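You operate a simulated robot arm through the tools that you are given. There is no shell and no other tool.

The job below is to be done with a simulated robot arm. You get a single attempt, and the scene is never put back.

## Task
Lift both bricks out of the soak tray on to the drip rack and drain the tray dry.
Fine: shut the drain again. Set down upright: small red brick, small yellow brick.
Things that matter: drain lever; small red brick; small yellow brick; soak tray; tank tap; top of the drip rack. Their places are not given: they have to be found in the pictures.

The check looks at the end state, three seconds after you hand in, the way a careful person would. Anything else that was tipped, shoved, dropped, spilled or broken makes it a failure.

## Robot
A 6-joint arm with a two-finger parallel gripper, fixed in place. Base frame: the origin is at the foot of the arm, x ahead of it, y to its left, z up. Lengths are in cm, angles in rad, forces in N, time in s.
With the tool pointing down near the work surface it reaches from about 30 to 66 cm from the base axis. Its first joint turns from -2.007 to 2.007 rad. Payload 3.43 kg.
The tool frame sits at the grasp point between the pads (the TCP): z along the fingers, y along the line on which they close. The tips reach 3.4 cm beyond it. Largest opening 12.8 cm; finger width 2.4, thickness 1.2; the body of the gripper, 4.8 by 13 cm, starts 9.6 cm behind the TCP.
Orientation is that of the tool frame in the base frame, as a unit quaternion [x, y, z, w]. With the fingers straight down and closing along the base's y, the tool's x points along the base's -x, its y along +y and its z along -z.

## Interface
- The arm moves only by the tool send_rows. Its argument "steps" is one flat list of numbers, 7 for each row, row after row: the shift along the base's x, y, z in cm, then the turn, a rotation vector about the base's x, y, z in degrees, then the opening, from 0 (shut) to 1 (fully open). In form: [tx, ty, tz, ax, ay, az, claw, tx, ty, tz, ax, ay, az, claw, ...]. A call has 1 to 20 rows; each row is the pose to reach, as a shift and turn from the pose commanded when the call began. Rows are played at 5 a second. More than 5 cm and 0.15 rad between two rows, or a gripper value outside its range, and nothing of the call is played. Where a pose cannot be reached the arm comes as near as it can. A force on the tool above 40 N (or 10 N above the force at the start of the call, whichever is more), or a blocked arm, ends the call early, and 0.2 s more pass. Each finger travels about 15.3 cm/s and halts on what it meets, pressing with about 21 N; the grip force reading is that of the motor and also rises with nothing between the fingers. The clock runs only during rows and for 0.2 s after the last one: add rows that repeat a pose to give the fingers time. The reply holds the time, the measured pose of the TCP, the force on the tool along the base axes, the opening and the grip force, in the units named above and with some noise, with the torque about the TCP (base axes, N m) and any sound that the robot's microphone picked up.
- Cameras (640 x 400 px; columns grow to the right, rows downward): "scene" is fixed at [21.92, -65.12, 159.07]; the picture's right is [0.92, 0.39, 0.00], its down [0.36, -0.84, -0.40] and it looks along [-0.16, 0.37, -0.92] (base axes); focal length 303 px, centre (320, 200). "wrist" rides on the gripper at [7.6, -1.1, -16] in the tool frame; the picture's right is [0.15, 0.99, 0.00], its down [-0.88, 0.13, -0.46] and it looks along [-0.45, 0.07, 0.89] (tool axes); focal length 234 px, centre (320, 200).
- capture(camera): a new picture of that camera. No time passes.
- lift_body(by): slides the trunk up (or, below 0, down) by that many cm; the arm rides with it, the base frame stays. It gives what a move gives, with no picture.
- probe_pixels(camera, pixels): there is no depth. For up to 12 entries [column, row, z] of the newest picture of that camera ("zoom" is the newest enlarged one), the place [x, y] in the base frame at which the ray of that pixel passes the height z, good to about 0.2 cm. No time passes.
- inspect(camera, box): a new picture of the part [left, top, right, bottom] of that camera's present view, enlarged. No time passes.
- sign_off(): hands the job in; it is judged then, once.

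Leave the gripper open and the arm clear of the work at the hand-in unless told otherwise.

The tools are called as a command line: name --argument value ..., lists and objects as JSON in quotes. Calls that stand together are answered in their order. send_rows: Moves the arm, as the interface text tells. Its arguments: {"type":"object","properties":{"steps":{"type":"array"}},"required":["steps"]} The other tools are called the same way: lift_body (by) slides the trunk up or down; capture (camera) takes a picture; probe_pixels (camera, pixels) gives the place at which the rays of pixels pass given heights; inspect (camera, box) takes an enlarged picture of a part of a camera's view; sign_off () hands the job in.

At the start:

```text
time_s: 0.0
tcp_pos: [29.13, -33.33, 125.19]
ee_rot: [0.0, 1.0, 0.0, 0.0]
force: [0.4, -0.2, -0.2]
moment: [-0.03, 0.03, 0.0]
finger_gap: 12.8
gripper_force: 0.1
trunk travel left (down, up): [-87.5, 11.5]
```

scene: 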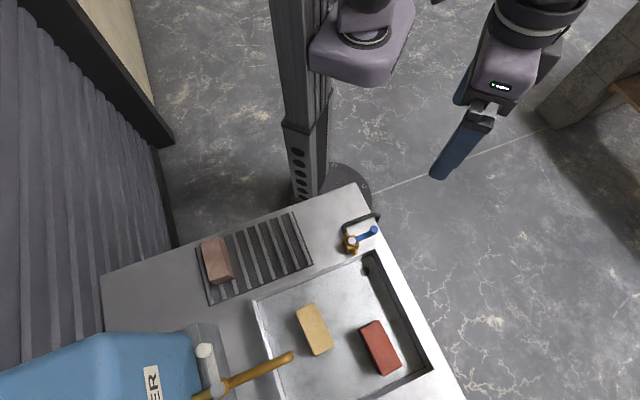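
wrist: 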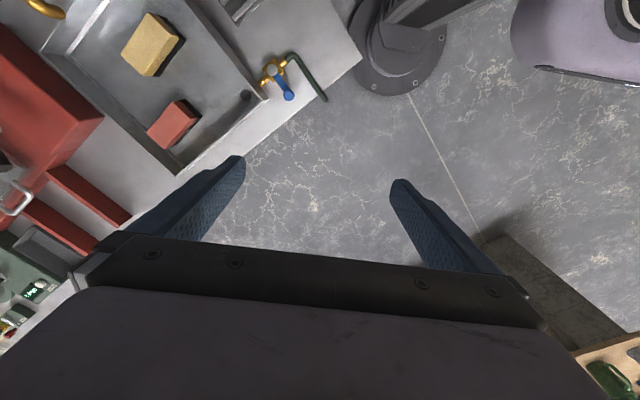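

The scene view shows a soak tray with a yellow brick near (315,330) and a red brick near (380,347). A brass and blue valve is near (360,238), the drip rack near (260,255) already holds one brown brick, and a blue tank has a brass lever or pipe near (245,375). I'll enlarge these areas before moving.

inspect --camera "scene" --box '[180, 180, 440, 400]'

inspect --camera "scene" --box '[320, 200, 420, 280]'

inspect --camera "wrist" --box '[0, 0, 380, 240]'

```text
1.82 times, centred on (310, 290) of scene
```

zoom: 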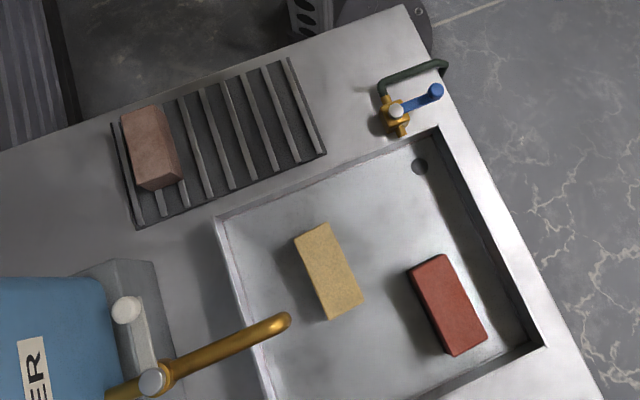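

```text
5.00 times, centred on (370, 240) of scene
```

zoom: 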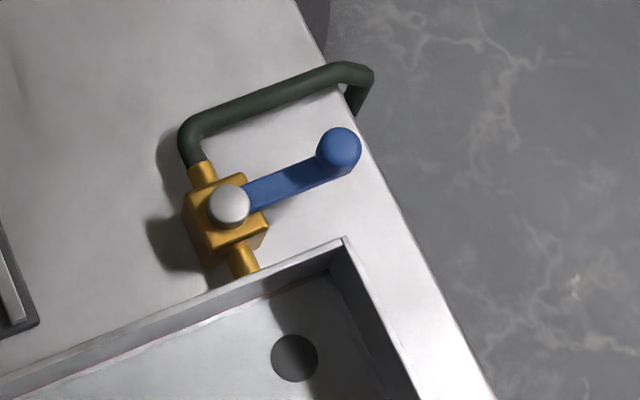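

```text
1.67 times, centred on (190, 120) of wrist
```

zoom: 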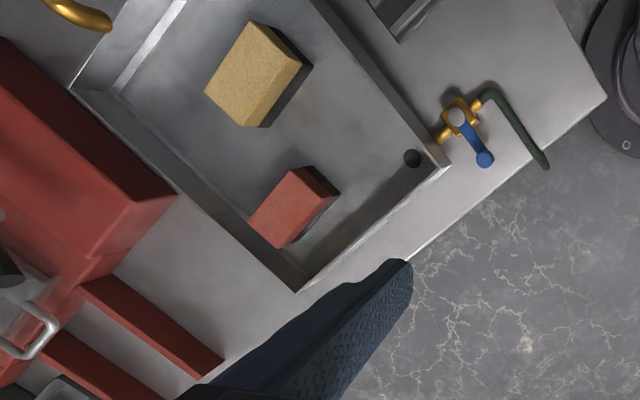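

The blue drain lever sits across its brass pipe, so it looks shut. Next I want heights, so I'll cast rays for features both cameras can see: the tray corner by the drain (scene 375,247.6; wrist 268,101), the lever knob (scene 374,229.6; wrist 289,95) and others, each at two heights.

probe_pixels --camera "scene" --pixels '[[375, 247.6, 0], [375, 247.6, 50], [374, 229.6, 0], [374, 229.6, 50], [315, 330, 0], [315, 330, 50], [380, 347, 0], [380, 347, 50], [360, 183, 0], [360, 183, 50]]'

probe_pixels --camera "wrist" --pixels '[[268, 101, 0], [268, 101, 50], [289, 95, 0], [289, 95, 50], [362, 60, 0], [362, 60, 50], [178, 174, 0], [178, 174, 50]]'

```text
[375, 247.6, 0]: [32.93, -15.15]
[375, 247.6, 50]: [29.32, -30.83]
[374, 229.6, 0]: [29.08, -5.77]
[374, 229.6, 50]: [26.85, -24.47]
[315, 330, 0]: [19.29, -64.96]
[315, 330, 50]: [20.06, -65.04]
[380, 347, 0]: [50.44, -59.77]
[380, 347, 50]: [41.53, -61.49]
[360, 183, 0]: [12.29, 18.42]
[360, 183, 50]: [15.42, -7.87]
```

```text
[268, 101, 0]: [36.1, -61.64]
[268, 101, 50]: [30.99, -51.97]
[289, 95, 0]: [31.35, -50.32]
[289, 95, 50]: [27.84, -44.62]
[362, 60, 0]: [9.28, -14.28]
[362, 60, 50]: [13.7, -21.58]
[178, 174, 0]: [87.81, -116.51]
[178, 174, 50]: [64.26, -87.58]
```

Triangulating puts the worktop at about z = 88–90 cm and the tray corner near (26,-44), with the bench turned about 45° in the base frame. I'll move the wrist camera over the tray at the same height, turning the tool -45° about z, for a closer look.

send_rows --steps '[-0.8, -3.7, 0, 0, 0, -7.5, 1, -1.6, -7.3, 0, 0, 0, -15, 1, -2.5, -11, 0, 0, 0, -22.5, 1, -3.3, -14.7, 0, 0, 0, -30, 1, -4.2, -18.3, 0, 0, 0, -37.5, 1, -5, -22, 0, 0, 0, -45, 1, -5, -22, 0, 0, 0, -45, 1]'

capture --camera "wrist"

capture --camera "scene"

```text
time_s: 1.6
tcp_pos: [22.81, -50.81, 122.5]
ee_rot: [0.383, 0.924, 0.0, -0.001]
force: [0.2, 0.1, -0.1]
moment: [-0.05, -0.02, 0.0]
finger_gap: 12.83
gripper_force: 0.0
out of reach, approached as far as the arm can: row 5, 6, 7
trunk travel left (down, up): [-87.5, 11.5]
```

```text
taken
```

wrist: 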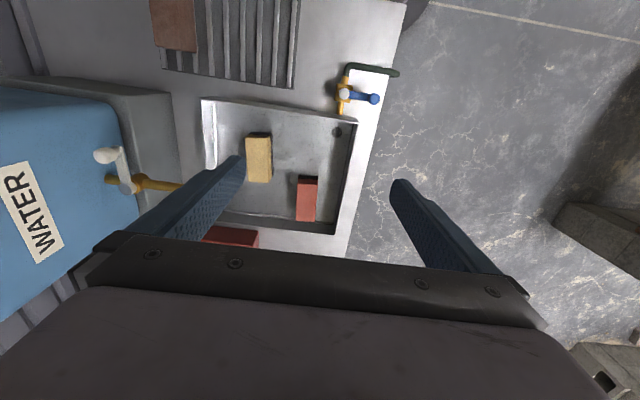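

```text
taken
```

scene: 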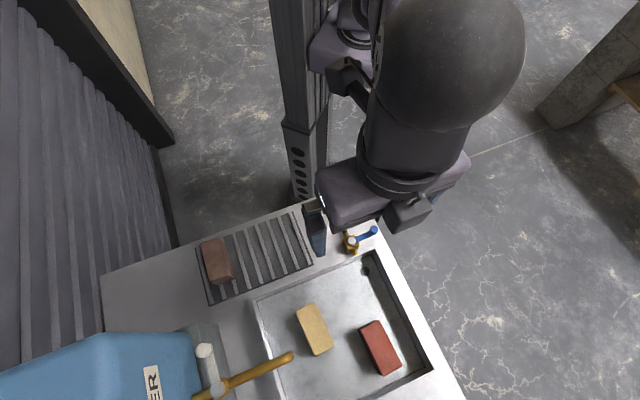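

The arm stopped short at radius 55.7 because z = 122 is too high for more reach. The trunk will have to come down for reach. First I'll zoom into this wrist view for accurate pixel picks on the tray, tap and lever.

inspect --camera "wrist" --box '[190, 50, 410, 187]'

inspect --camera "wrist" --box '[0, 70, 220, 270]'

inspect --camera "scene" --box '[160, 300, 320, 400]'

inspect --camera "scene" --box '[280, 240, 440, 400]'

```text
2.91 times, centred on (300, 118) of wrist
```

zoom: 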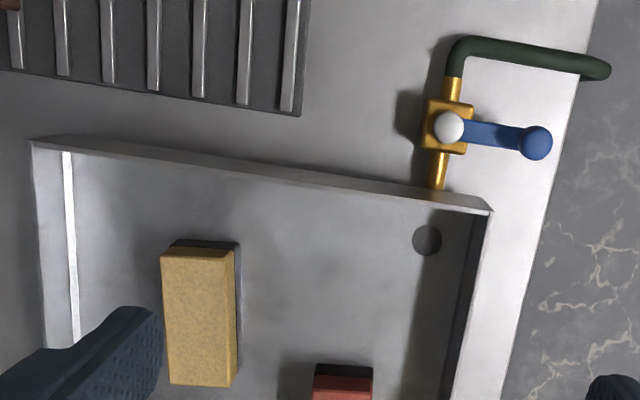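

```text
2.00 times, centred on (110, 170) of wrist
```

zoom: 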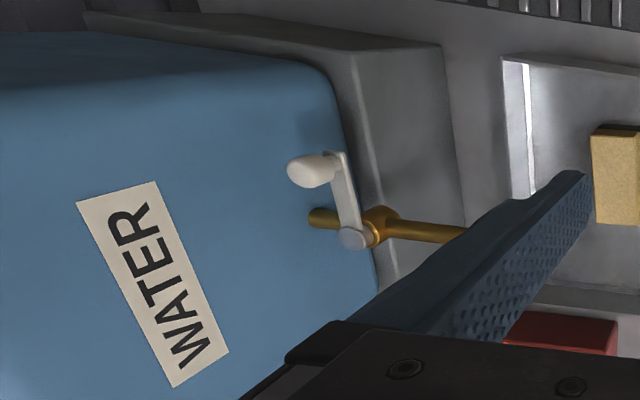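

```text
4.00 times, centred on (240, 350) of scene
```

zoom: 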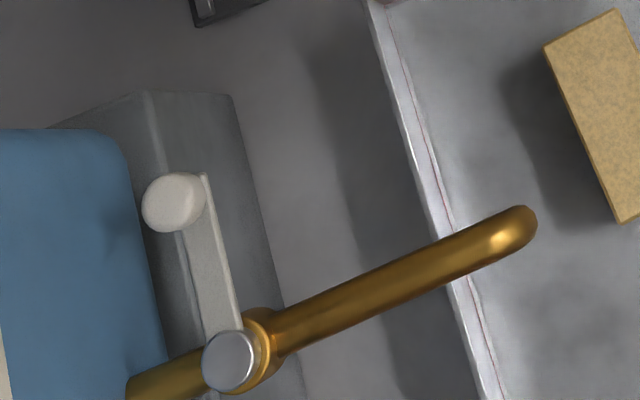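

```text
2.50 times, centred on (360, 320) of scene
```

zoom: 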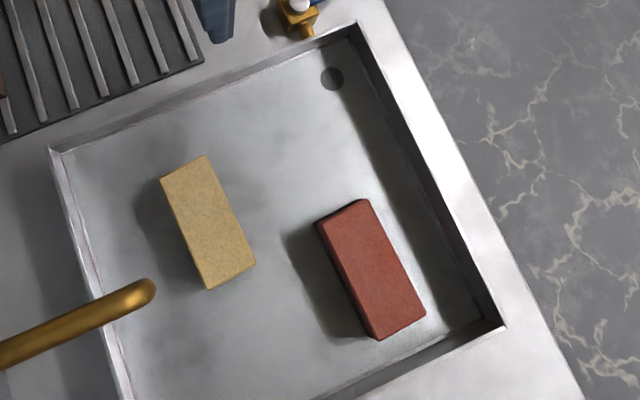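

The tank tap's grey lever also lies across its spout, and I can't see a stream from here. I'll lower the trunk 10 cm, since nothing is close under the gripper, then look again and check the reach.

lift_body --by -10

capture --camera "wrist"

capture --camera "scene"

```text
time_s: 2.9
tcp_pos: [22.72, -50.61, 112.6]
ee_rot: [0.382, 0.924, 0.001, 0.0]
force: [0.5, -0.1, -0.1]
moment: [-0.01, -0.03, -0.02]
finger_gap: 12.8
gripper_force: 0.1
trunk travel left (down, up): [-77.5, 21.5]
```

```text
taken
```

wrist: 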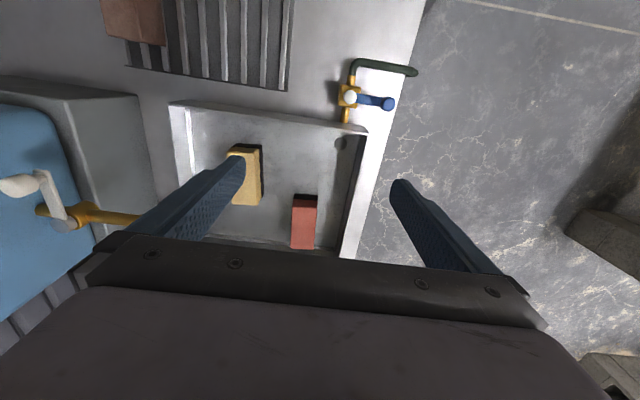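

```text
taken
```

scene: 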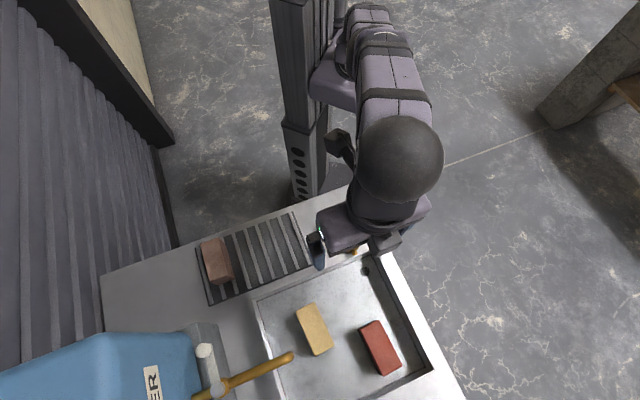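

From two heights, the tray rim comes out near z ≈ 91–92, the drain pivot near (21,-44), the drain knob near (25,-40), and the tank tap pivot near (11,-78,106.6). The bricks are about 68–72 cm from the base axis, so I'll test the reach outward from this height, staying clear of the spout.

send_rows --steps '[1.5, -3.2, 0, 0, 0, 0, 1, 3, -6.4, 0, 0, 0, 0, 1, 4.3, -9.6, 0, 0, 0, 0, 1, 4.3, -9.6, 0, 0, 0, 0, 1]'

capture --camera "wrist"

```text
time_s: 3.9
tcp_pos: [23.74, -51.76, 110.22]
ee_rot: [0.382, 0.924, 0.0, 0.0]
force: [0.7, -0.6, 0.2]
moment: [0.03, 0.03, -0.02]
finger_gap: 12.77
gripper_force: 0.0
out of reach, approached as far as the arm can: row 1, 2, 3, 4
trunk travel left (down, up): [-77.5, 21.5]
```

```text
taken
```

wrist: 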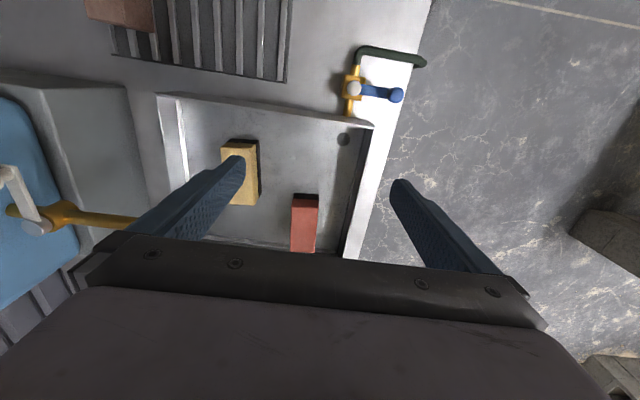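

With a vertical tool, reach grows as the TCP gets lower relative to the trunk. That makes the starting trunk height best for working near z ≈ 91, with about 66 cm of reach. The bricks are slightly beyond that, so I'll lean the tool outward about the finger-closing axis, which keeps the pads flat on the bricks. The trunk goes back up 10 first.

lift_body --by 10

```text
time_s: 5.3
tcp_pos: [23.64, -51.7, 120.29]
ee_rot: [0.383, 0.924, 0.0, 0.0]
force: [0.1, 0.6, 0.0]
moment: [-0.04, -0.02, -0.02]
finger_gap: 12.79
gripper_force: 0.1
trunk travel left (down, up): [-87.5, 11.5]
```

Now I'll lean the tool 20° outward (rotation vector about (-1,-1,0)) while coming down to roughly (26,-56,105), then look.

send_rows --steps '[0.6, -1.1, -3.5, -3.5, -3.5, 0, 1, 1.2, -2.2, -7.5, -7.1, -7.1, 0, 1, 1.8, -3.2, -11.5, -10.6, -10.6, 0, 1, 2.4, -4.3, -15.3, -14.14, -14.14, 0, 1, 2.4, -4.3, -15.3, -14.14, -14.14, 0, 1]'

capture --camera "wrist"

capture --camera "scene"

```text
time_s: 6.5
tcp_pos: [26.12, -55.97, 104.92]
ee_rot: [0.377, 0.91, -0.068, 0.161]
force: [0.5, -0.9, 0.6]
moment: [-0.01, 0.0, 0.0]
finger_gap: 12.81
gripper_force: 0.1
trunk travel left (down, up): [-87.5, 11.5]
```

```text
taken
```

wrist: 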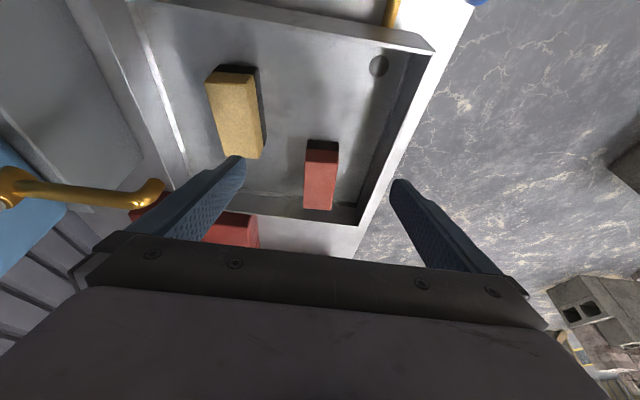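

```text
taken
```

scene: 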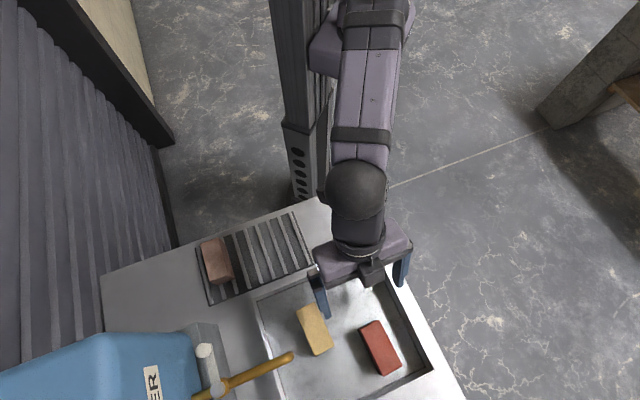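

The lean works. The spout end is now visible at wrist (155,190), so I'll zoom in on it and on the tray to check for running water and the water level.

inspect --camera "wrist" --box '[0, 120, 200, 245]'

inspect --camera "wrist" --box '[120, 0, 460, 240]'

```text
3.20 times, centred on (100, 182) of wrist
```

zoom: 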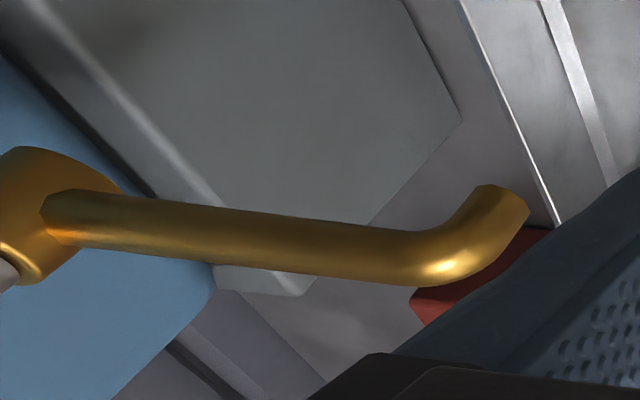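

```text
1.67 times, centred on (290, 120) of wrist
```

zoom: 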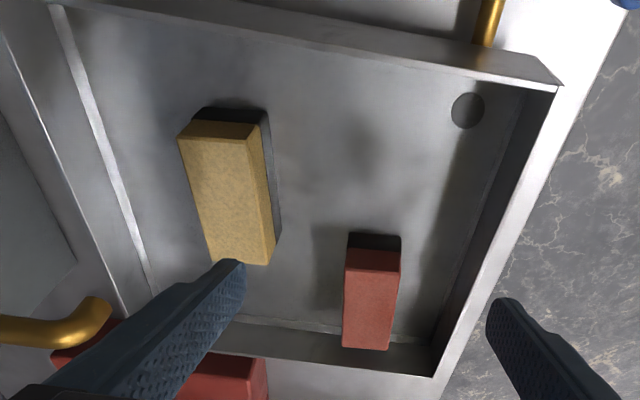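

I see no water coming from the spout, so the tap looks shut. I'll zoom closer on each brick in both cameras for precise corners and heights.

inspect --camera "wrist" --box '[190, 50, 290, 170]'

inspect --camera "wrist" --box '[280, 120, 380, 240]'

inspect --camera "scene" --box '[285, 290, 345, 370]'

inspect --camera "scene" --box '[345, 305, 415, 390]'

```text
3.33 times, centred on (240, 110) of wrist
```

zoom: 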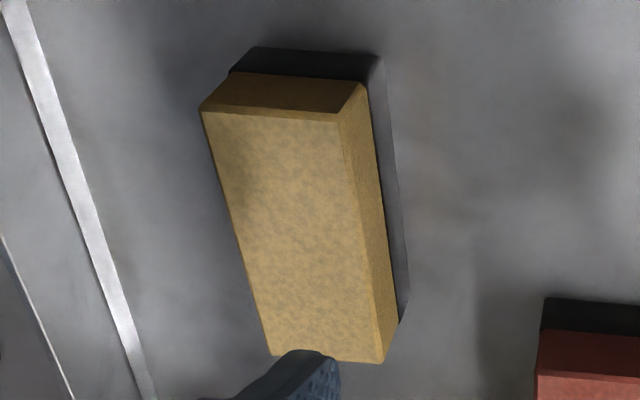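

```text
3.33 times, centred on (330, 180) of wrist
```

zoom: 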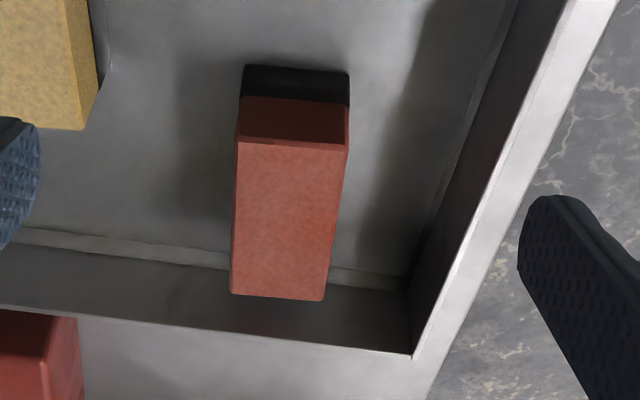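

```text
5.00 times, centred on (315, 330) of scene
```

zoom: 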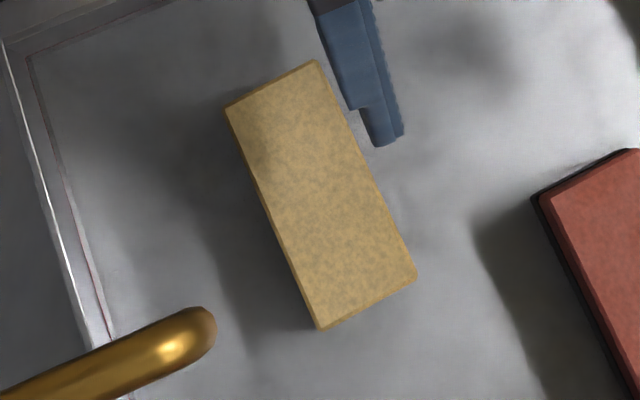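

```text
4.71 times, centred on (380, 348) of scene
```

zoom: 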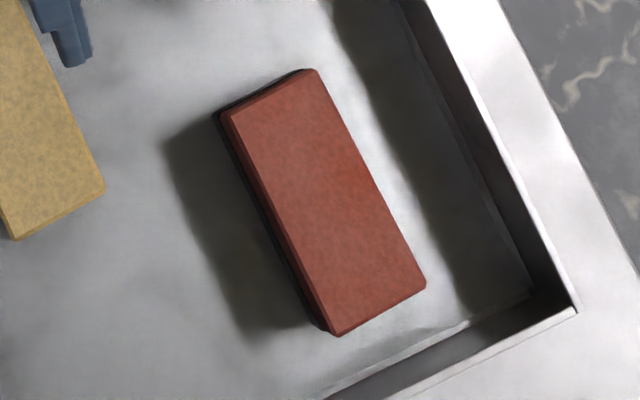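

The lower halves of both bricks are dark with a clear line, and the walls show the same line. So there is water in the tray to about half brick height. I'll probe matching top corners in both views to get brick height and position.

probe_pixels --camera "scene" --pixels '[[360.9, 329.5, 92], [378.7, 320.4, 92], [402.5, 365.6, 92], [382.8, 376.2, 92], [296.2, 311.4, 92], [314.2, 302.4, 92], [334, 345, 92], [314.6, 355.6, 92], [378.7, 320.4, 85], [314.2, 302.4, 85], [402.5, 365.6, 85], [334, 345, 85]]'

probe_pixels --camera "wrist" --pixels '[[305.1, 162, 92], [337.8, 165, 92], [331.2, 209.4, 92], [303.6, 208.2, 92], [204.9, 83.6, 92], [246, 86.6, 92], [252.6, 158.6, 92], [225, 156.5, 92], [337.8, 165, 85], [246, 86.6, 85], [331.2, 209.4, 85], [252.6, 158.6, 85]]'

```text
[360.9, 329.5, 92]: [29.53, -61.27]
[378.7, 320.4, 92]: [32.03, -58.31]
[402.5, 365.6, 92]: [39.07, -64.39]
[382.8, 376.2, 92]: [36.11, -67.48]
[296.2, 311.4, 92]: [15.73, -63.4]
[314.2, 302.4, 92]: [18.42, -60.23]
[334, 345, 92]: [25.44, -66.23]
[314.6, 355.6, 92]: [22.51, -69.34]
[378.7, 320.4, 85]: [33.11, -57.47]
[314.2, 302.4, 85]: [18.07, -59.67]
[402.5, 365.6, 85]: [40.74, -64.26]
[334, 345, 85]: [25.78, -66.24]
```

```text
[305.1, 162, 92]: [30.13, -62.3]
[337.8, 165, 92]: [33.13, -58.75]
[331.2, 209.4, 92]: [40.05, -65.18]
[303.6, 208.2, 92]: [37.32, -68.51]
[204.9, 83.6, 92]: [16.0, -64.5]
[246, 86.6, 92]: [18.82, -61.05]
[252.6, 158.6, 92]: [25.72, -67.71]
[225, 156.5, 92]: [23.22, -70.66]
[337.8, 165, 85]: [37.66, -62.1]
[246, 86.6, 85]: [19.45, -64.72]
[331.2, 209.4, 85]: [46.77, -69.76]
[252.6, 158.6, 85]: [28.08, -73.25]
```

Brick tops come out at z ≈ 93.3 with a 9 × 4.2 cm footprint and the long axis at about -42°. Yellow is centred near (20.5,-64.8) and red near (33.9,-63.0). Now I'll cast rays for the waterline and the foot of yellow's near end face.

probe_pixels --camera "wrist" --pixels '[[213, 71.6, 92], [213, 71.6, 85], [219, 64.1, 92], [219, 64.1, 85], [252.6, 75.5, 92], [252.6, 75.5, 85], [258, 66.5, 92], [258, 66.5, 85], [434, 52, 92], [434, 52, 85], [357, 225, 92], [357, 225, 85]]'

inspect --camera "wrist" --box '[360, 0, 500, 88]'

inspect --camera "scene" --box '[180, 200, 330, 310]'

```text
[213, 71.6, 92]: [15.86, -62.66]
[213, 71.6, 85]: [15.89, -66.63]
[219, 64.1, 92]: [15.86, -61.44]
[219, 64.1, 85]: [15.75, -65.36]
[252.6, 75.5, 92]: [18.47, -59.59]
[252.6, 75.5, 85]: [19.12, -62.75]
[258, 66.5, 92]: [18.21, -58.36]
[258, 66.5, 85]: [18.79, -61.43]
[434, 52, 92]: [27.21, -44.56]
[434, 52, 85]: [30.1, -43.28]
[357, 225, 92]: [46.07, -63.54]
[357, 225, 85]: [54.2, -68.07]
```

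```text
4.55 times, centred on (430, 44) of wrist
```

zoom: 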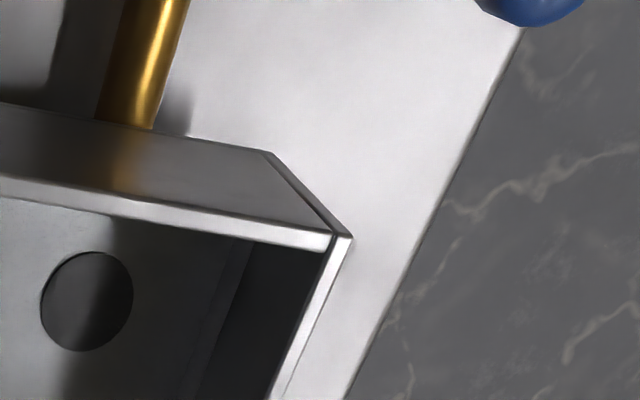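

```text
3.64 times, centred on (255, 255) of scene
```

zoom: 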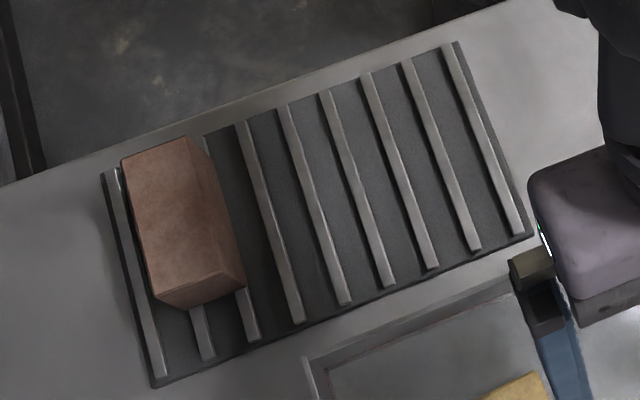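

Working heights so far: tray rim z ≈ 94.7, brick tops ≈ 93.4, waterline ≈ 90.5, tray floor ≈ 88. The tray wall stands above the valve, so the lever can only swing away from the tray, over the hose. I'll level the tool and put the wrist camera above the valve to measure it.

send_rows --steps '[0.5, 2.1, 1, 3.5, 3.5, 0, 1, 1, 4.2, 2, 7.1, 7.1, 0, 1, 1.6, 6.3, 3, 10.6, 10.6, 0, 1, 2.1, 8.4, 4, 14.14, 14.14, 0, 1, 2.1, 8.4, 4, 14.14, 14.14, 0, 1]'

capture --camera "wrist"

inspect --camera "wrist" --box '[240, 20, 440, 145]'

```text
time_s: 7.7
tcp_pos: [28.27, -47.44, 109.21]
ee_rot: [0.382, 0.924, 0.0, -0.001]
force: [0.2, 0.1, -0.7]
moment: [-0.01, 0.03, -0.01]
finger_gap: 12.81
gripper_force: 0.1
trunk travel left (down, up): [-87.5, 11.5]
```

```text
taken
```

wrist: 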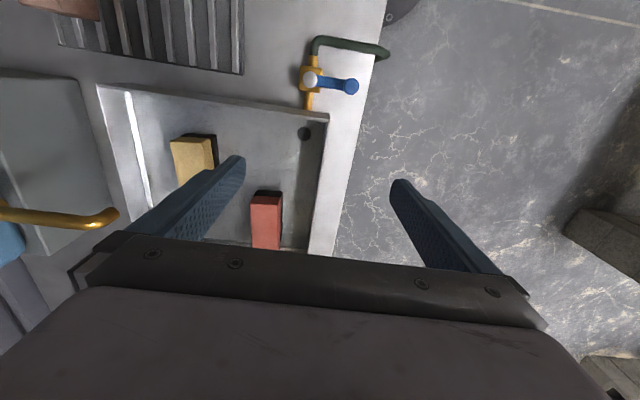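

```text
3.20 times, centred on (340, 82) of wrist
```

zoom: 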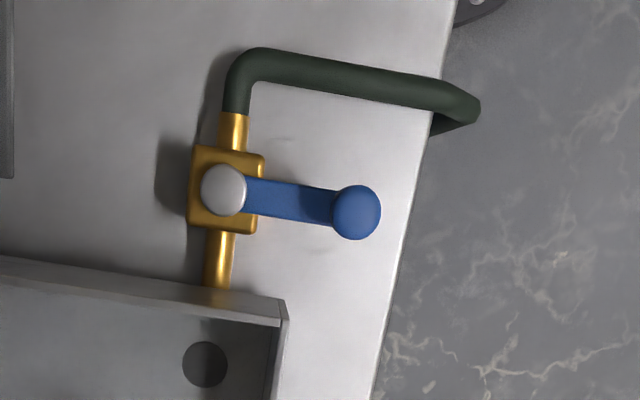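

The valve is now almost straight below the camera, with pivot cap at zoom (222,190) and knob at zoom (356,212). I'll probe these, along with the tray corner and bench edge.

probe_pixels --camera "zoom" --pixels '[[222, 190, 94], [222, 190, 90], [356, 212, 94], [356, 212, 90], [283, 312, 94.7], [283, 312, 90], [232, 130, 90], [216, 265, 90], [205, 365, 88], [250, 70, 90], [460, 100, 90]]'

inspect --camera "wrist" --box '[0, 0, 260, 130]'

inspect --camera "scene" --box '[320, 200, 420, 280]'

```text
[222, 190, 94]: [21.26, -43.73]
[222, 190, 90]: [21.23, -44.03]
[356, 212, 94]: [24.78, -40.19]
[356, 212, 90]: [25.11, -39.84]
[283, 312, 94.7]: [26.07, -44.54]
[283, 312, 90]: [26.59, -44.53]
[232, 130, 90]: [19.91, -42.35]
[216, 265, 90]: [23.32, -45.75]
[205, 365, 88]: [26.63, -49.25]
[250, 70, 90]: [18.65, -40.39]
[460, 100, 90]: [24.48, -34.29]
```

```text
2.46 times, centred on (130, 65) of wrist
```

zoom: 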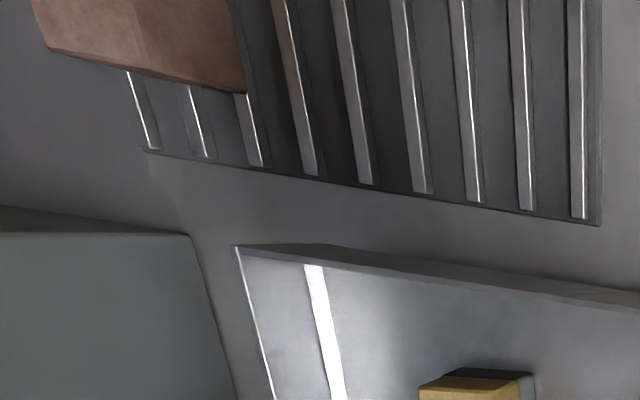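

```text
5.00 times, centred on (370, 240) of scene
```

zoom: 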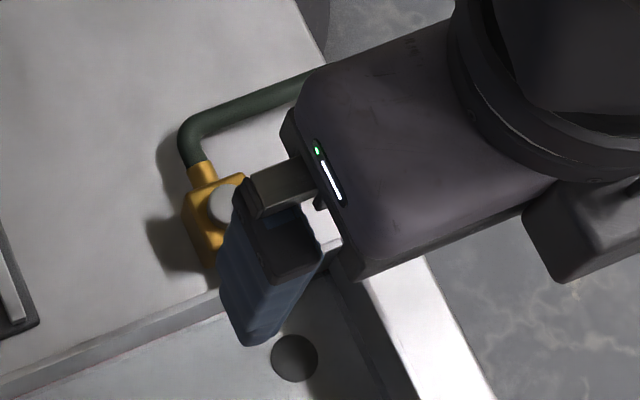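

Next is the rack. I'll match its corner and bar ends in the wrist view with the scene view to get heights and bar spacing.

probe_pixels --camera "wrist" --pixels '[[243.8, 75.2, 90], [243.8, 75.2, 85], [234.9, 72.3, 90], [234.9, 72.3, 85], [148.3, 58.1, 90], [148.3, 58.1, 85], [192.6, 65.4, 90], [192.6, 65.4, 85]]'

probe_pixels --camera "scene" --pixels '[[312.1, 264.1, 90], [312.1, 264.1, 85], [309.1, 264.6, 90], [309.1, 264.6, 85], [261.6, 283.3, 90], [261.6, 283.3, 85], [285.8, 273.6, 90], [285.8, 273.6, 85]]'

```text
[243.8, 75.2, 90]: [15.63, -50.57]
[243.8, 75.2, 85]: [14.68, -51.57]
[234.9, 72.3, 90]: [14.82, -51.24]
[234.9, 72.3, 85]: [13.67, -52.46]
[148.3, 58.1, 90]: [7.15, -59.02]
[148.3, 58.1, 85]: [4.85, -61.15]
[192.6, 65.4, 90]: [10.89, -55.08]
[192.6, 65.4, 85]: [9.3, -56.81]
```

```text
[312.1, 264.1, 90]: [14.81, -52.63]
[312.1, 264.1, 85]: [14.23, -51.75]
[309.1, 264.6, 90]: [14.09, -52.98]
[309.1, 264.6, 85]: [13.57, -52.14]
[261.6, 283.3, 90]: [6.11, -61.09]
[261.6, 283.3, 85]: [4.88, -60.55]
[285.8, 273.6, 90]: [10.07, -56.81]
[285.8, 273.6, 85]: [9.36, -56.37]
```

The bar tops come out near z ≈ 86, about 3 cm apart and running along the bricks' long direction. That's a surprisingly low figure, so I'll put the wrist camera directly above the free part of the rack to pin down the bar positions and height.

send_rows --steps '[-3.4, -1.8, 0, 0, 0, 0, 1, -6.9, -3.5, 0, 0, 0, 0, 1, -10.3, -5.3, 0, 0, 0, 0, 1, -13.8, -7, 0, 0, 0, 0, 1, -17.2, -8.8, 0, 0, 0, 0, 1, -17.2, -8.8, 0, 0, 0, 0, 1]'

capture --camera "wrist"

inspect --camera "wrist" --box '[130, 0, 450, 200]'

```text
time_s: 9.1
tcp_pos: [11.27, -56.86, 109.1]
ee_rot: [0.382, 0.924, 0.0, 0.0]
force: [-0.6, -0.1, -0.4]
moment: [-0.04, 0.02, -0.04]
finger_gap: 12.81
gripper_force: 0.0
trunk travel left (down, up): [-87.5, 11.5]
```

```text
taken
```

wrist: 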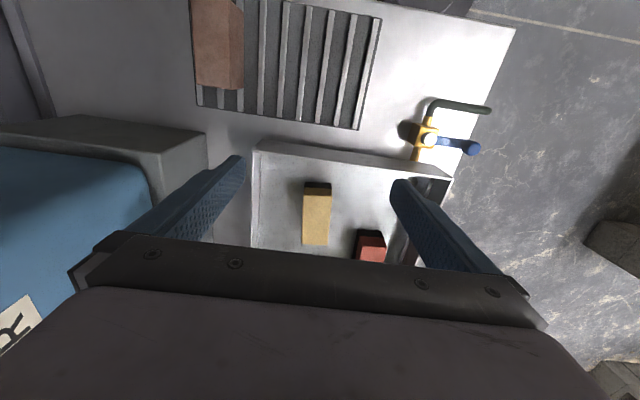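

```text
2.00 times, centred on (290, 100) of wrist
```

zoom: 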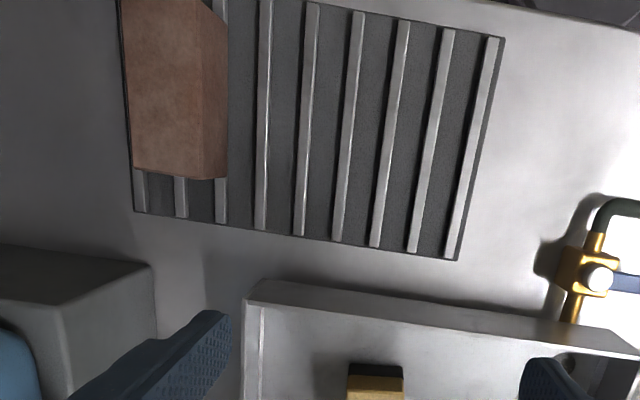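

This is a clear view of the rack. Bars 4–9 (counting from the left) are free, with the brown brick sitting on bars 1–3. I'll probe the bar ends.

probe_pixels --camera "zoom" --pixels '[[448, 257, 90], [448, 257, 85], [299, 233, 90], [299, 233, 85], [374, 245, 90], [374, 245, 85], [492, 38, 86], [402, 22, 86], [312, 5, 86], [225, 180, 91], [128, 170, 91], [458, 261, 85]]'

probe_pixels --camera "wrist" --pixels '[[320, 79, 90], [320, 200, 90]]'

```text
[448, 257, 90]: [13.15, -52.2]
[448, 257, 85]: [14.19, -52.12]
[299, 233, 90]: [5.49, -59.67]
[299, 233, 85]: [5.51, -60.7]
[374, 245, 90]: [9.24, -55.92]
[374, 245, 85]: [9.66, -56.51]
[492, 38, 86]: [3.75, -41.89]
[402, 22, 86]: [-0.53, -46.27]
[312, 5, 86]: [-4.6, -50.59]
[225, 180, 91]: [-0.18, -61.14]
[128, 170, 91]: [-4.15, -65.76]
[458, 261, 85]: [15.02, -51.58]
```

```text
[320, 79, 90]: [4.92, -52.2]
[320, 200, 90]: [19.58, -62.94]
```

The rack is consistent now: bars run at -45°, tops at z ≈ 86.3, with bar 5 at v = -38.95, bar 6 at -36.0, bar 8 at -30.0 and bar 9 at -27.0 (v is the diagonal coordinate). Yellow will go across bars 5–6 and red across bars 8–9.

Next I'll hover near yellow at (19.2,-63.5,106), leaned 20° and yawed +3° to match the brick. The fingers will be half open to stay clear of the spout.

send_rows --steps '[2, -1.7, 0, -3.5, -3.6, 0.75, 0.5, 4, -3.3, -1, -6.95, -7.2, 1.5, 0.5, 6, -5, -2, -10.4, -10.85, 2.25, 0.5, 7.96, -6.64, -3.1, -13.77, -14.51, 3, 0.5, 7.96, -6.64, -3.1, -13.77, -14.51, 3, 0.5]'

capture --camera "wrist"

capture --camera "scene"

```text
time_s: 10.3
tcp_pos: [19.07, -63.25, 105.74]
ee_rot: [0.351, 0.92, -0.062, 0.164]
force: [-0.3, -0.1, -0.7]
moment: [-0.03, -0.01, 0.01]
finger_gap: 6.39
gripper_force: 0.0
trunk travel left (down, up): [-87.5, 11.5]
```

```text
taken
```

wrist: 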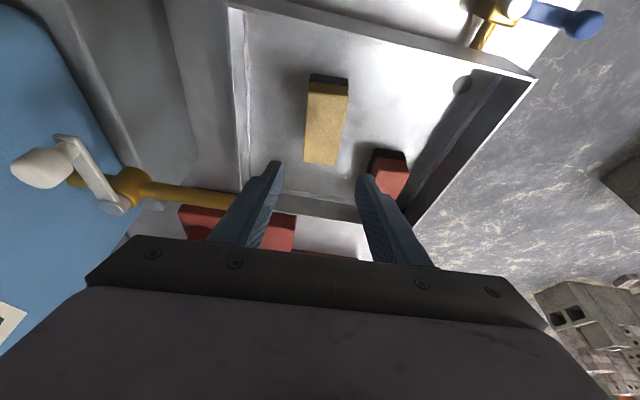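

```text
taken
```

scene: 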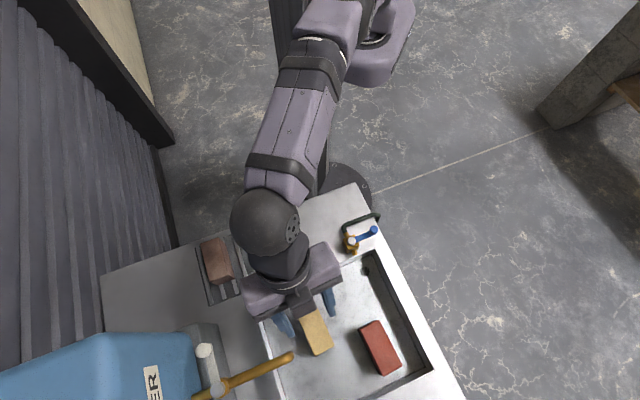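

The brick lies between the fingers. I'll zoom in to check the clearance between the left finger and the spout.

inspect --camera "scene" --box '[250, 290, 350, 380]'

inspect --camera "wrist" --box '[200, 60, 440, 240]'

```text
4.44 times, centred on (300, 335) of scene
```

zoom: 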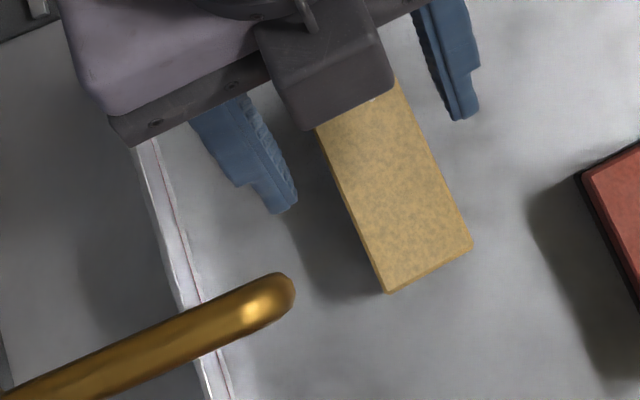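

```text
2.22 times, centred on (320, 150) of wrist
```

zoom: 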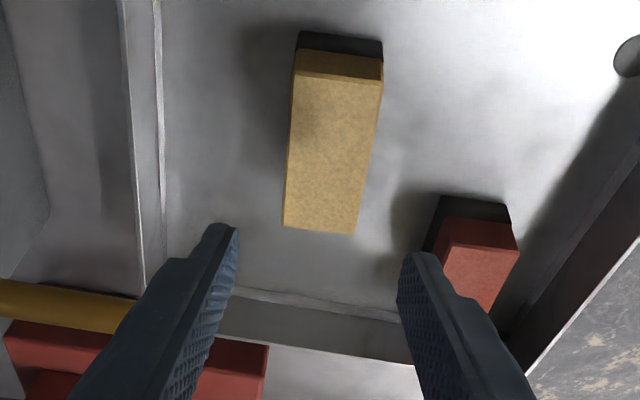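

There's about 2.9 cm between finger and spout, and the fingers straddle the brick. I'll descend 10 cm so the tips sit just below the brick top, then check.

send_rows --steps '[0, 0, -2.5, 0, 0, 0, 0.5, 0, 0, -5, 0, 0, 0, 0.5, 0, 0, -7.5, 0, 0, 0, 0.5, 0, 0, -10, 0, 0, 0, 0.5, 0, 0, -10, 0, 0, 0, 0.5]'

inspect --camera "wrist" --box '[180, 60, 460, 240]'

inspect --camera "scene" --box '[250, 290, 350, 380]'

```text
time_s: 11.5
tcp_pos: [18.94, -62.85, 96.03]
ee_rot: [0.353, 0.919, -0.062, 0.162]
force: [-0.5, 0.1, 0.3]
moment: [-0.01, -0.01, 0.0]
finger_gap: 6.39
gripper_force: 0.2
trunk travel left (down, up): [-87.5, 11.5]
```

```text
2.22 times, centred on (320, 150) of wrist
```

zoom: 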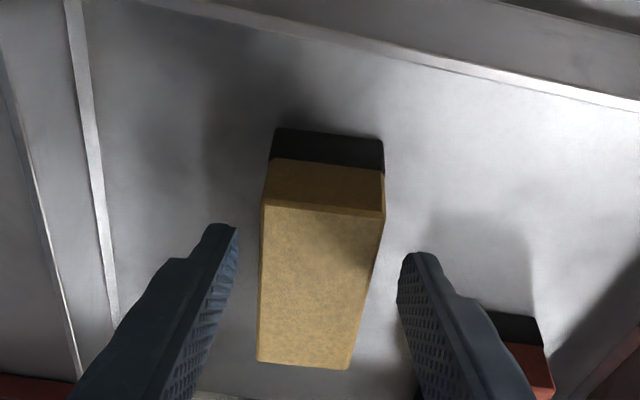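

```text
4.44 times, centred on (300, 335) of scene
```

zoom: 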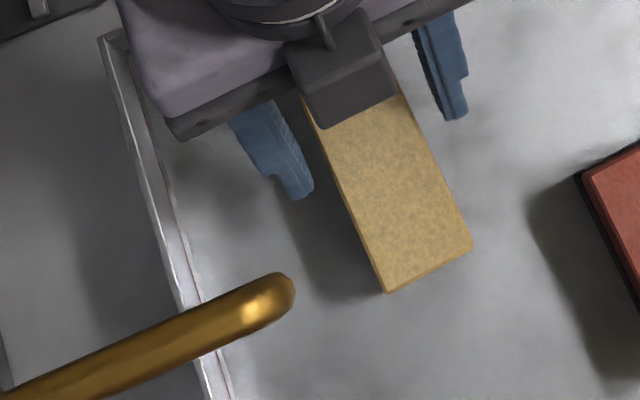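

The fingers straddle the brick well. I'll nudge by (+0.4,-0.75), go down to TCP z ≈ 92.8, close, and check the grip.

send_rows --steps '[0.2, -0.4, -1.2, 0, 0, 0, 0.5, 0.4, -0.75, -2.4, 0, 0, 0, 0.5, 0.4, -0.75, -3.2, 0, 0, 0, 0.5, 0.4, -0.75, -3.2, 0, 0, 0, 0.5]'

inspect --camera "wrist" --box '[180, 60, 460, 240]'

```text
time_s: 12.5
tcp_pos: [19.36, -63.83, 92.74]
ee_rot: [0.353, 0.92, -0.062, 0.162]
force: [0.4, 0.4, 0.0]
moment: [0.0, 0.0, -0.02]
finger_gap: 6.39
gripper_force: 0.1
trunk travel left (down, up): [-87.5, 11.5]
```

```text
2.22 times, centred on (320, 150) of wrist
```

zoom: 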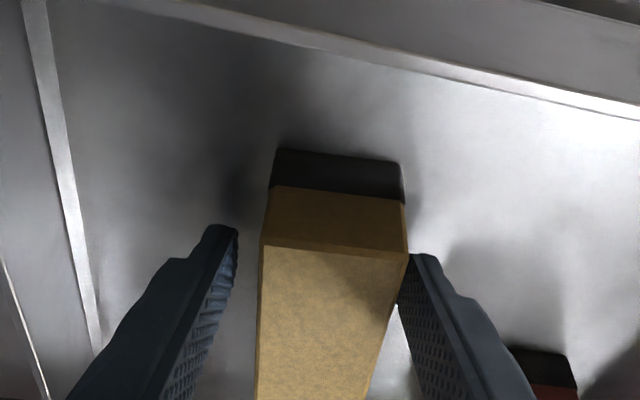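

By perspective the brick is roughly centred at finger depth. I'll close the gripper now.

send_rows --steps '[0, 0, 0, 0, 0, 0, 0.35, 0, 0, 0, 0, 0, 0, 0.2, 0, 0, 0, 0, 0, 0, 0, 0, 0, 0, 0, 0, 0, 0, 0, 0, 0, 0, 0, 0, 0]'

inspect --camera "wrist" --box '[180, 60, 460, 240]'

```text
time_s: 13.7
tcp_pos: [19.34, -63.8, 92.75]
ee_rot: [0.353, 0.92, -0.062, 0.162]
force: [2.0, 1.3, 0.3]
moment: [-0.12, -0.12, 0.09]
finger_gap: 4.4
gripper_force: 20.6
trunk travel left (down, up): [-87.5, 11.5]
```

```text
2.22 times, centred on (320, 150) of wrist
```

zoom: 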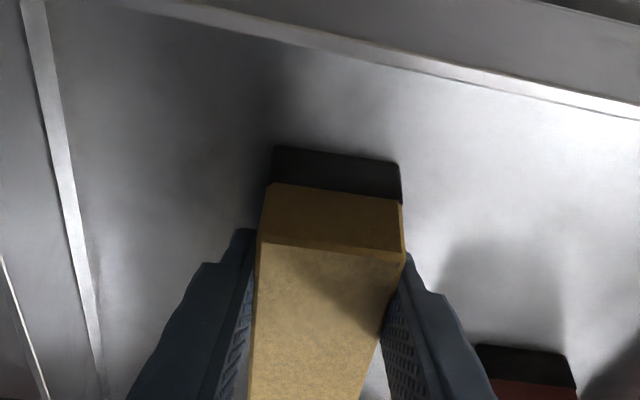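

I have a firm grip on a gap of 4.4 cm. I'll lift 3 cm slowly and look.

send_rows --steps '[0, 0, 0.5, 0, 0, 0, 0, 0, 0, 1.2, 0, 0, 0, 0, 0, 0, 2, 0, 0, 0, 0, 0, 0, 3, 0, 0, 0, 0, 0, 0, 3, 0, 0, 0, 0]'

capture --camera "wrist"

inspect --camera "scene" --box '[230, 280, 430, 400]'

```text
time_s: 14.9
tcp_pos: [19.56, -63.84, 95.5]
ee_rot: [0.353, 0.92, -0.062, 0.161]
force: [-0.5, 0.3, -4.8]
moment: [0.05, 0.01, 0.03]
finger_gap: 4.39
gripper_force: 21.4
trunk travel left (down, up): [-87.5, 11.5]
```

```text
taken
```

wrist: 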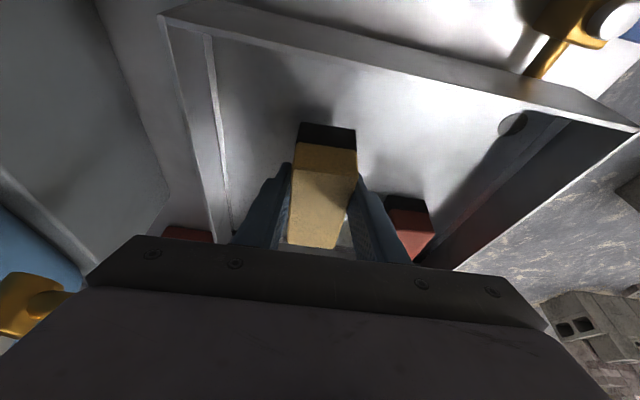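

```text
3.20 times, centred on (330, 340) of scene
```

zoom: 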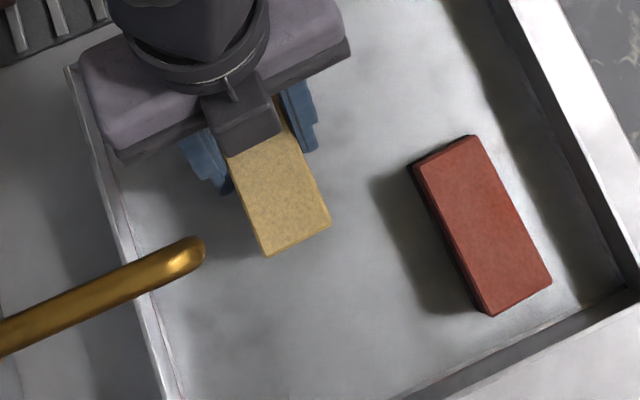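

The brick is held, with the force reading about 4.8 N of weight. I'll raise it to TCP z ≈ 102, which puts its bottom well above the rim, then carry it back to the rack at about (0.4,-53.4), turning -3° to line up with the bars.

send_rows --steps '[0, 0, 2.2, 0, 0, 0, 0, 0, 0, 4.4, 0, 0, 0, 0, 0, 0, 6.5, 0, 0, 0, 0, -3.2, 1.7, 6.5, 0, 0, -0.5, 0, -6.4, 3.5, 6.5, 0, 0, -1, 0, -9.6, 5.2, 6.5, 0, 0, -1.5, 0, -12.8, 7, 6.5, 0, 0, -2, 0, -16, 8.7, 6.5, 0, 0, -2.5, 0, -19.2, 10.5, 6.5, 0, 0, -3, 0, -19.2, 10.5, 6.5, 0, 0, -3, 0]'

capture --camera "wrist"

capture --camera "scene"

```text
time_s: 17.1
tcp_pos: [0.23, -53.0, 101.92]
ee_rot: [0.378, 0.909, -0.067, 0.16]
force: [-0.4, -0.3, -4.0]
moment: [0.06, 0.06, 0.02]
finger_gap: 4.39
gripper_force: 21.1
trunk travel left (down, up): [-87.5, 11.5]
```

```text
taken
```

wrist: 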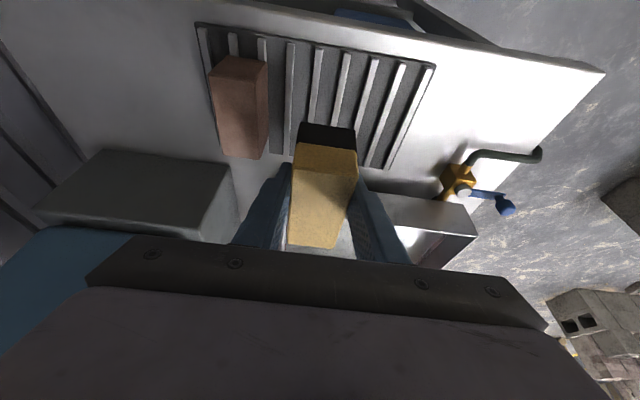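

```text
taken
```

scene: 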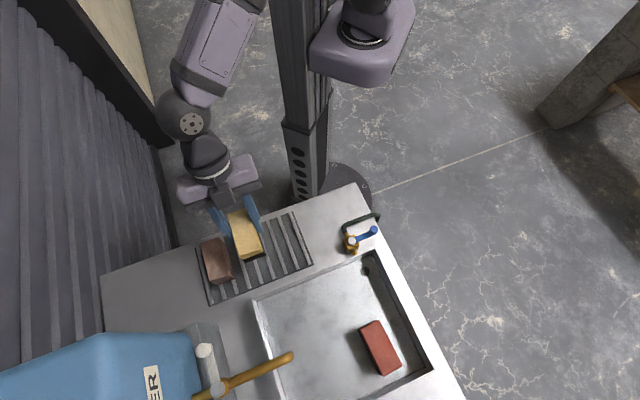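

The brick is over the rack. I'll descend to TCP z ≈ 93, leaving the bottom about 2 cm above the bars, with a small alignment shift, and check.

send_rows --steps '[0.1, -0.2, -2.2, 0, 0, 0, 0, 0.13, -0.37, -4.5, 0, 0, 0, 0, 0.13, -0.37, -6.8, 0, 0, 0, 0, 0.13, -0.37, -8.9, 0, 0, 0, 0, 0.13, -0.37, -8.9, 0, 0, 0, 0]'

inspect --camera "scene" --box '[180, 180, 330, 310]'

capture --camera "wrist"

```text
time_s: 18.3
tcp_pos: [0.34, -53.46, 93.22]
ee_rot: [0.377, 0.91, -0.067, 0.16]
force: [-0.4, -0.2, -3.3]
moment: [0.03, 0.07, -0.02]
finger_gap: 4.41
gripper_force: 21.2
trunk travel left (down, up): [-87.5, 11.5]
```

```text
3.08 times, centred on (255, 245) of scene
```

zoom: 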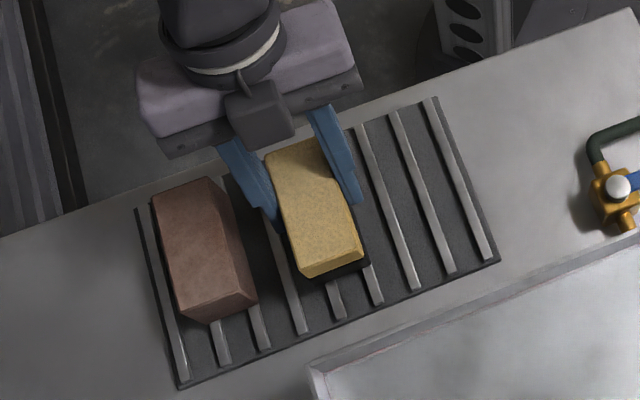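

```text
taken
```

wrist: 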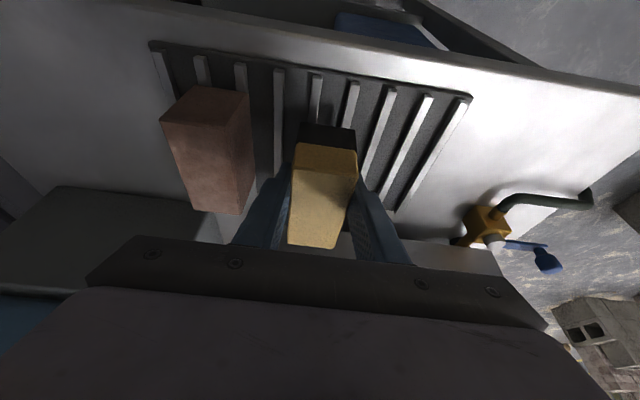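

Bars 5 and 6 both run under the brick. Now I'll lower it gently until the weight transfers.

send_rows --steps '[0, 0, -0.6, 0, 0, 0, 0, 0, 0, -1.2, 0, 0, 0, 0, 0, 0, -1.7, 0, 0, 0, 0, 0, 0, -1.7, 0, 0, 0, 0]'

```text
time_s: 19.3
tcp_pos: [0.3, -53.57, 91.57]
ee_rot: [0.376, 0.91, -0.066, 0.16]
force: [0.3, -0.3, -4.4]
moment: [0.06, 0.02, -0.02]
finger_gap: 4.41
gripper_force: 21.0
trunk travel left (down, up): [-87.5, 11.5]
```

The reading is still full weight at TCP z = 91.57, so there's no contact yet. I'll continue in small steps.

send_rows --steps '[0, 0, -0.2, 0, 0, 0, 0, 0, 0, -0.4, 0, 0, 0, 0, 0, 0, -0.4, 0, 0, 0, 0]'

```text
time_s: 20.1
tcp_pos: [0.32, -53.63, 91.36]
ee_rot: [0.376, 0.91, -0.067, 0.161]
force: [-0.7, 3.9, 9.2]
moment: [0.67, 0.17, 0.02]
finger_gap: 4.41
gripper_force: 20.5
trunk travel left (down, up): [-87.5, 11.5]
```

Contact: the vertical force went from -4.4 to +9.2 N, at the near end of the brick. The brick is on the bars, so I'll open the fingers slowly to half without moving.

send_rows --steps '[0, 0, 0.05, 0, 0, 0, 0.36, 0, 0, 0.05, 0, 0, 0, 0.4, 0, 0, 0.05, 0, 0, 0, 0.46, 0, 0, 0.05, 0, 0, 0, 0.5, 0, 0, 0.05, 0, 0, 0, 0.5]'

capture --camera "wrist"

inspect --camera "scene" --box '[180, 180, 330, 310]'

```text
time_s: 21.3
tcp_pos: [0.21, -53.75, 91.29]
ee_rot: [0.376, 0.91, -0.066, 0.16]
force: [0.3, 0.2, 0.2]
moment: [-0.03, -0.03, 0.03]
finger_gap: 6.41
gripper_force: 0.1
trunk travel left (down, up): [-87.5, 11.5]
```

```text
taken
```

wrist: 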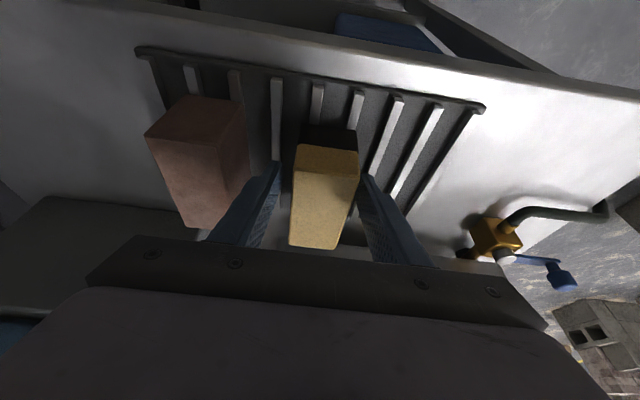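

```text
3.08 times, centred on (255, 245) of scene
```

zoom: 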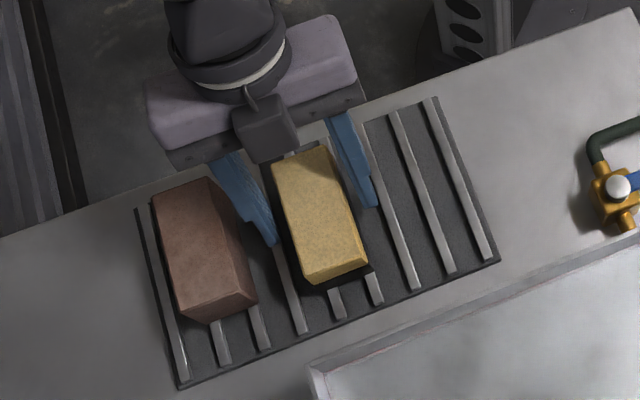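

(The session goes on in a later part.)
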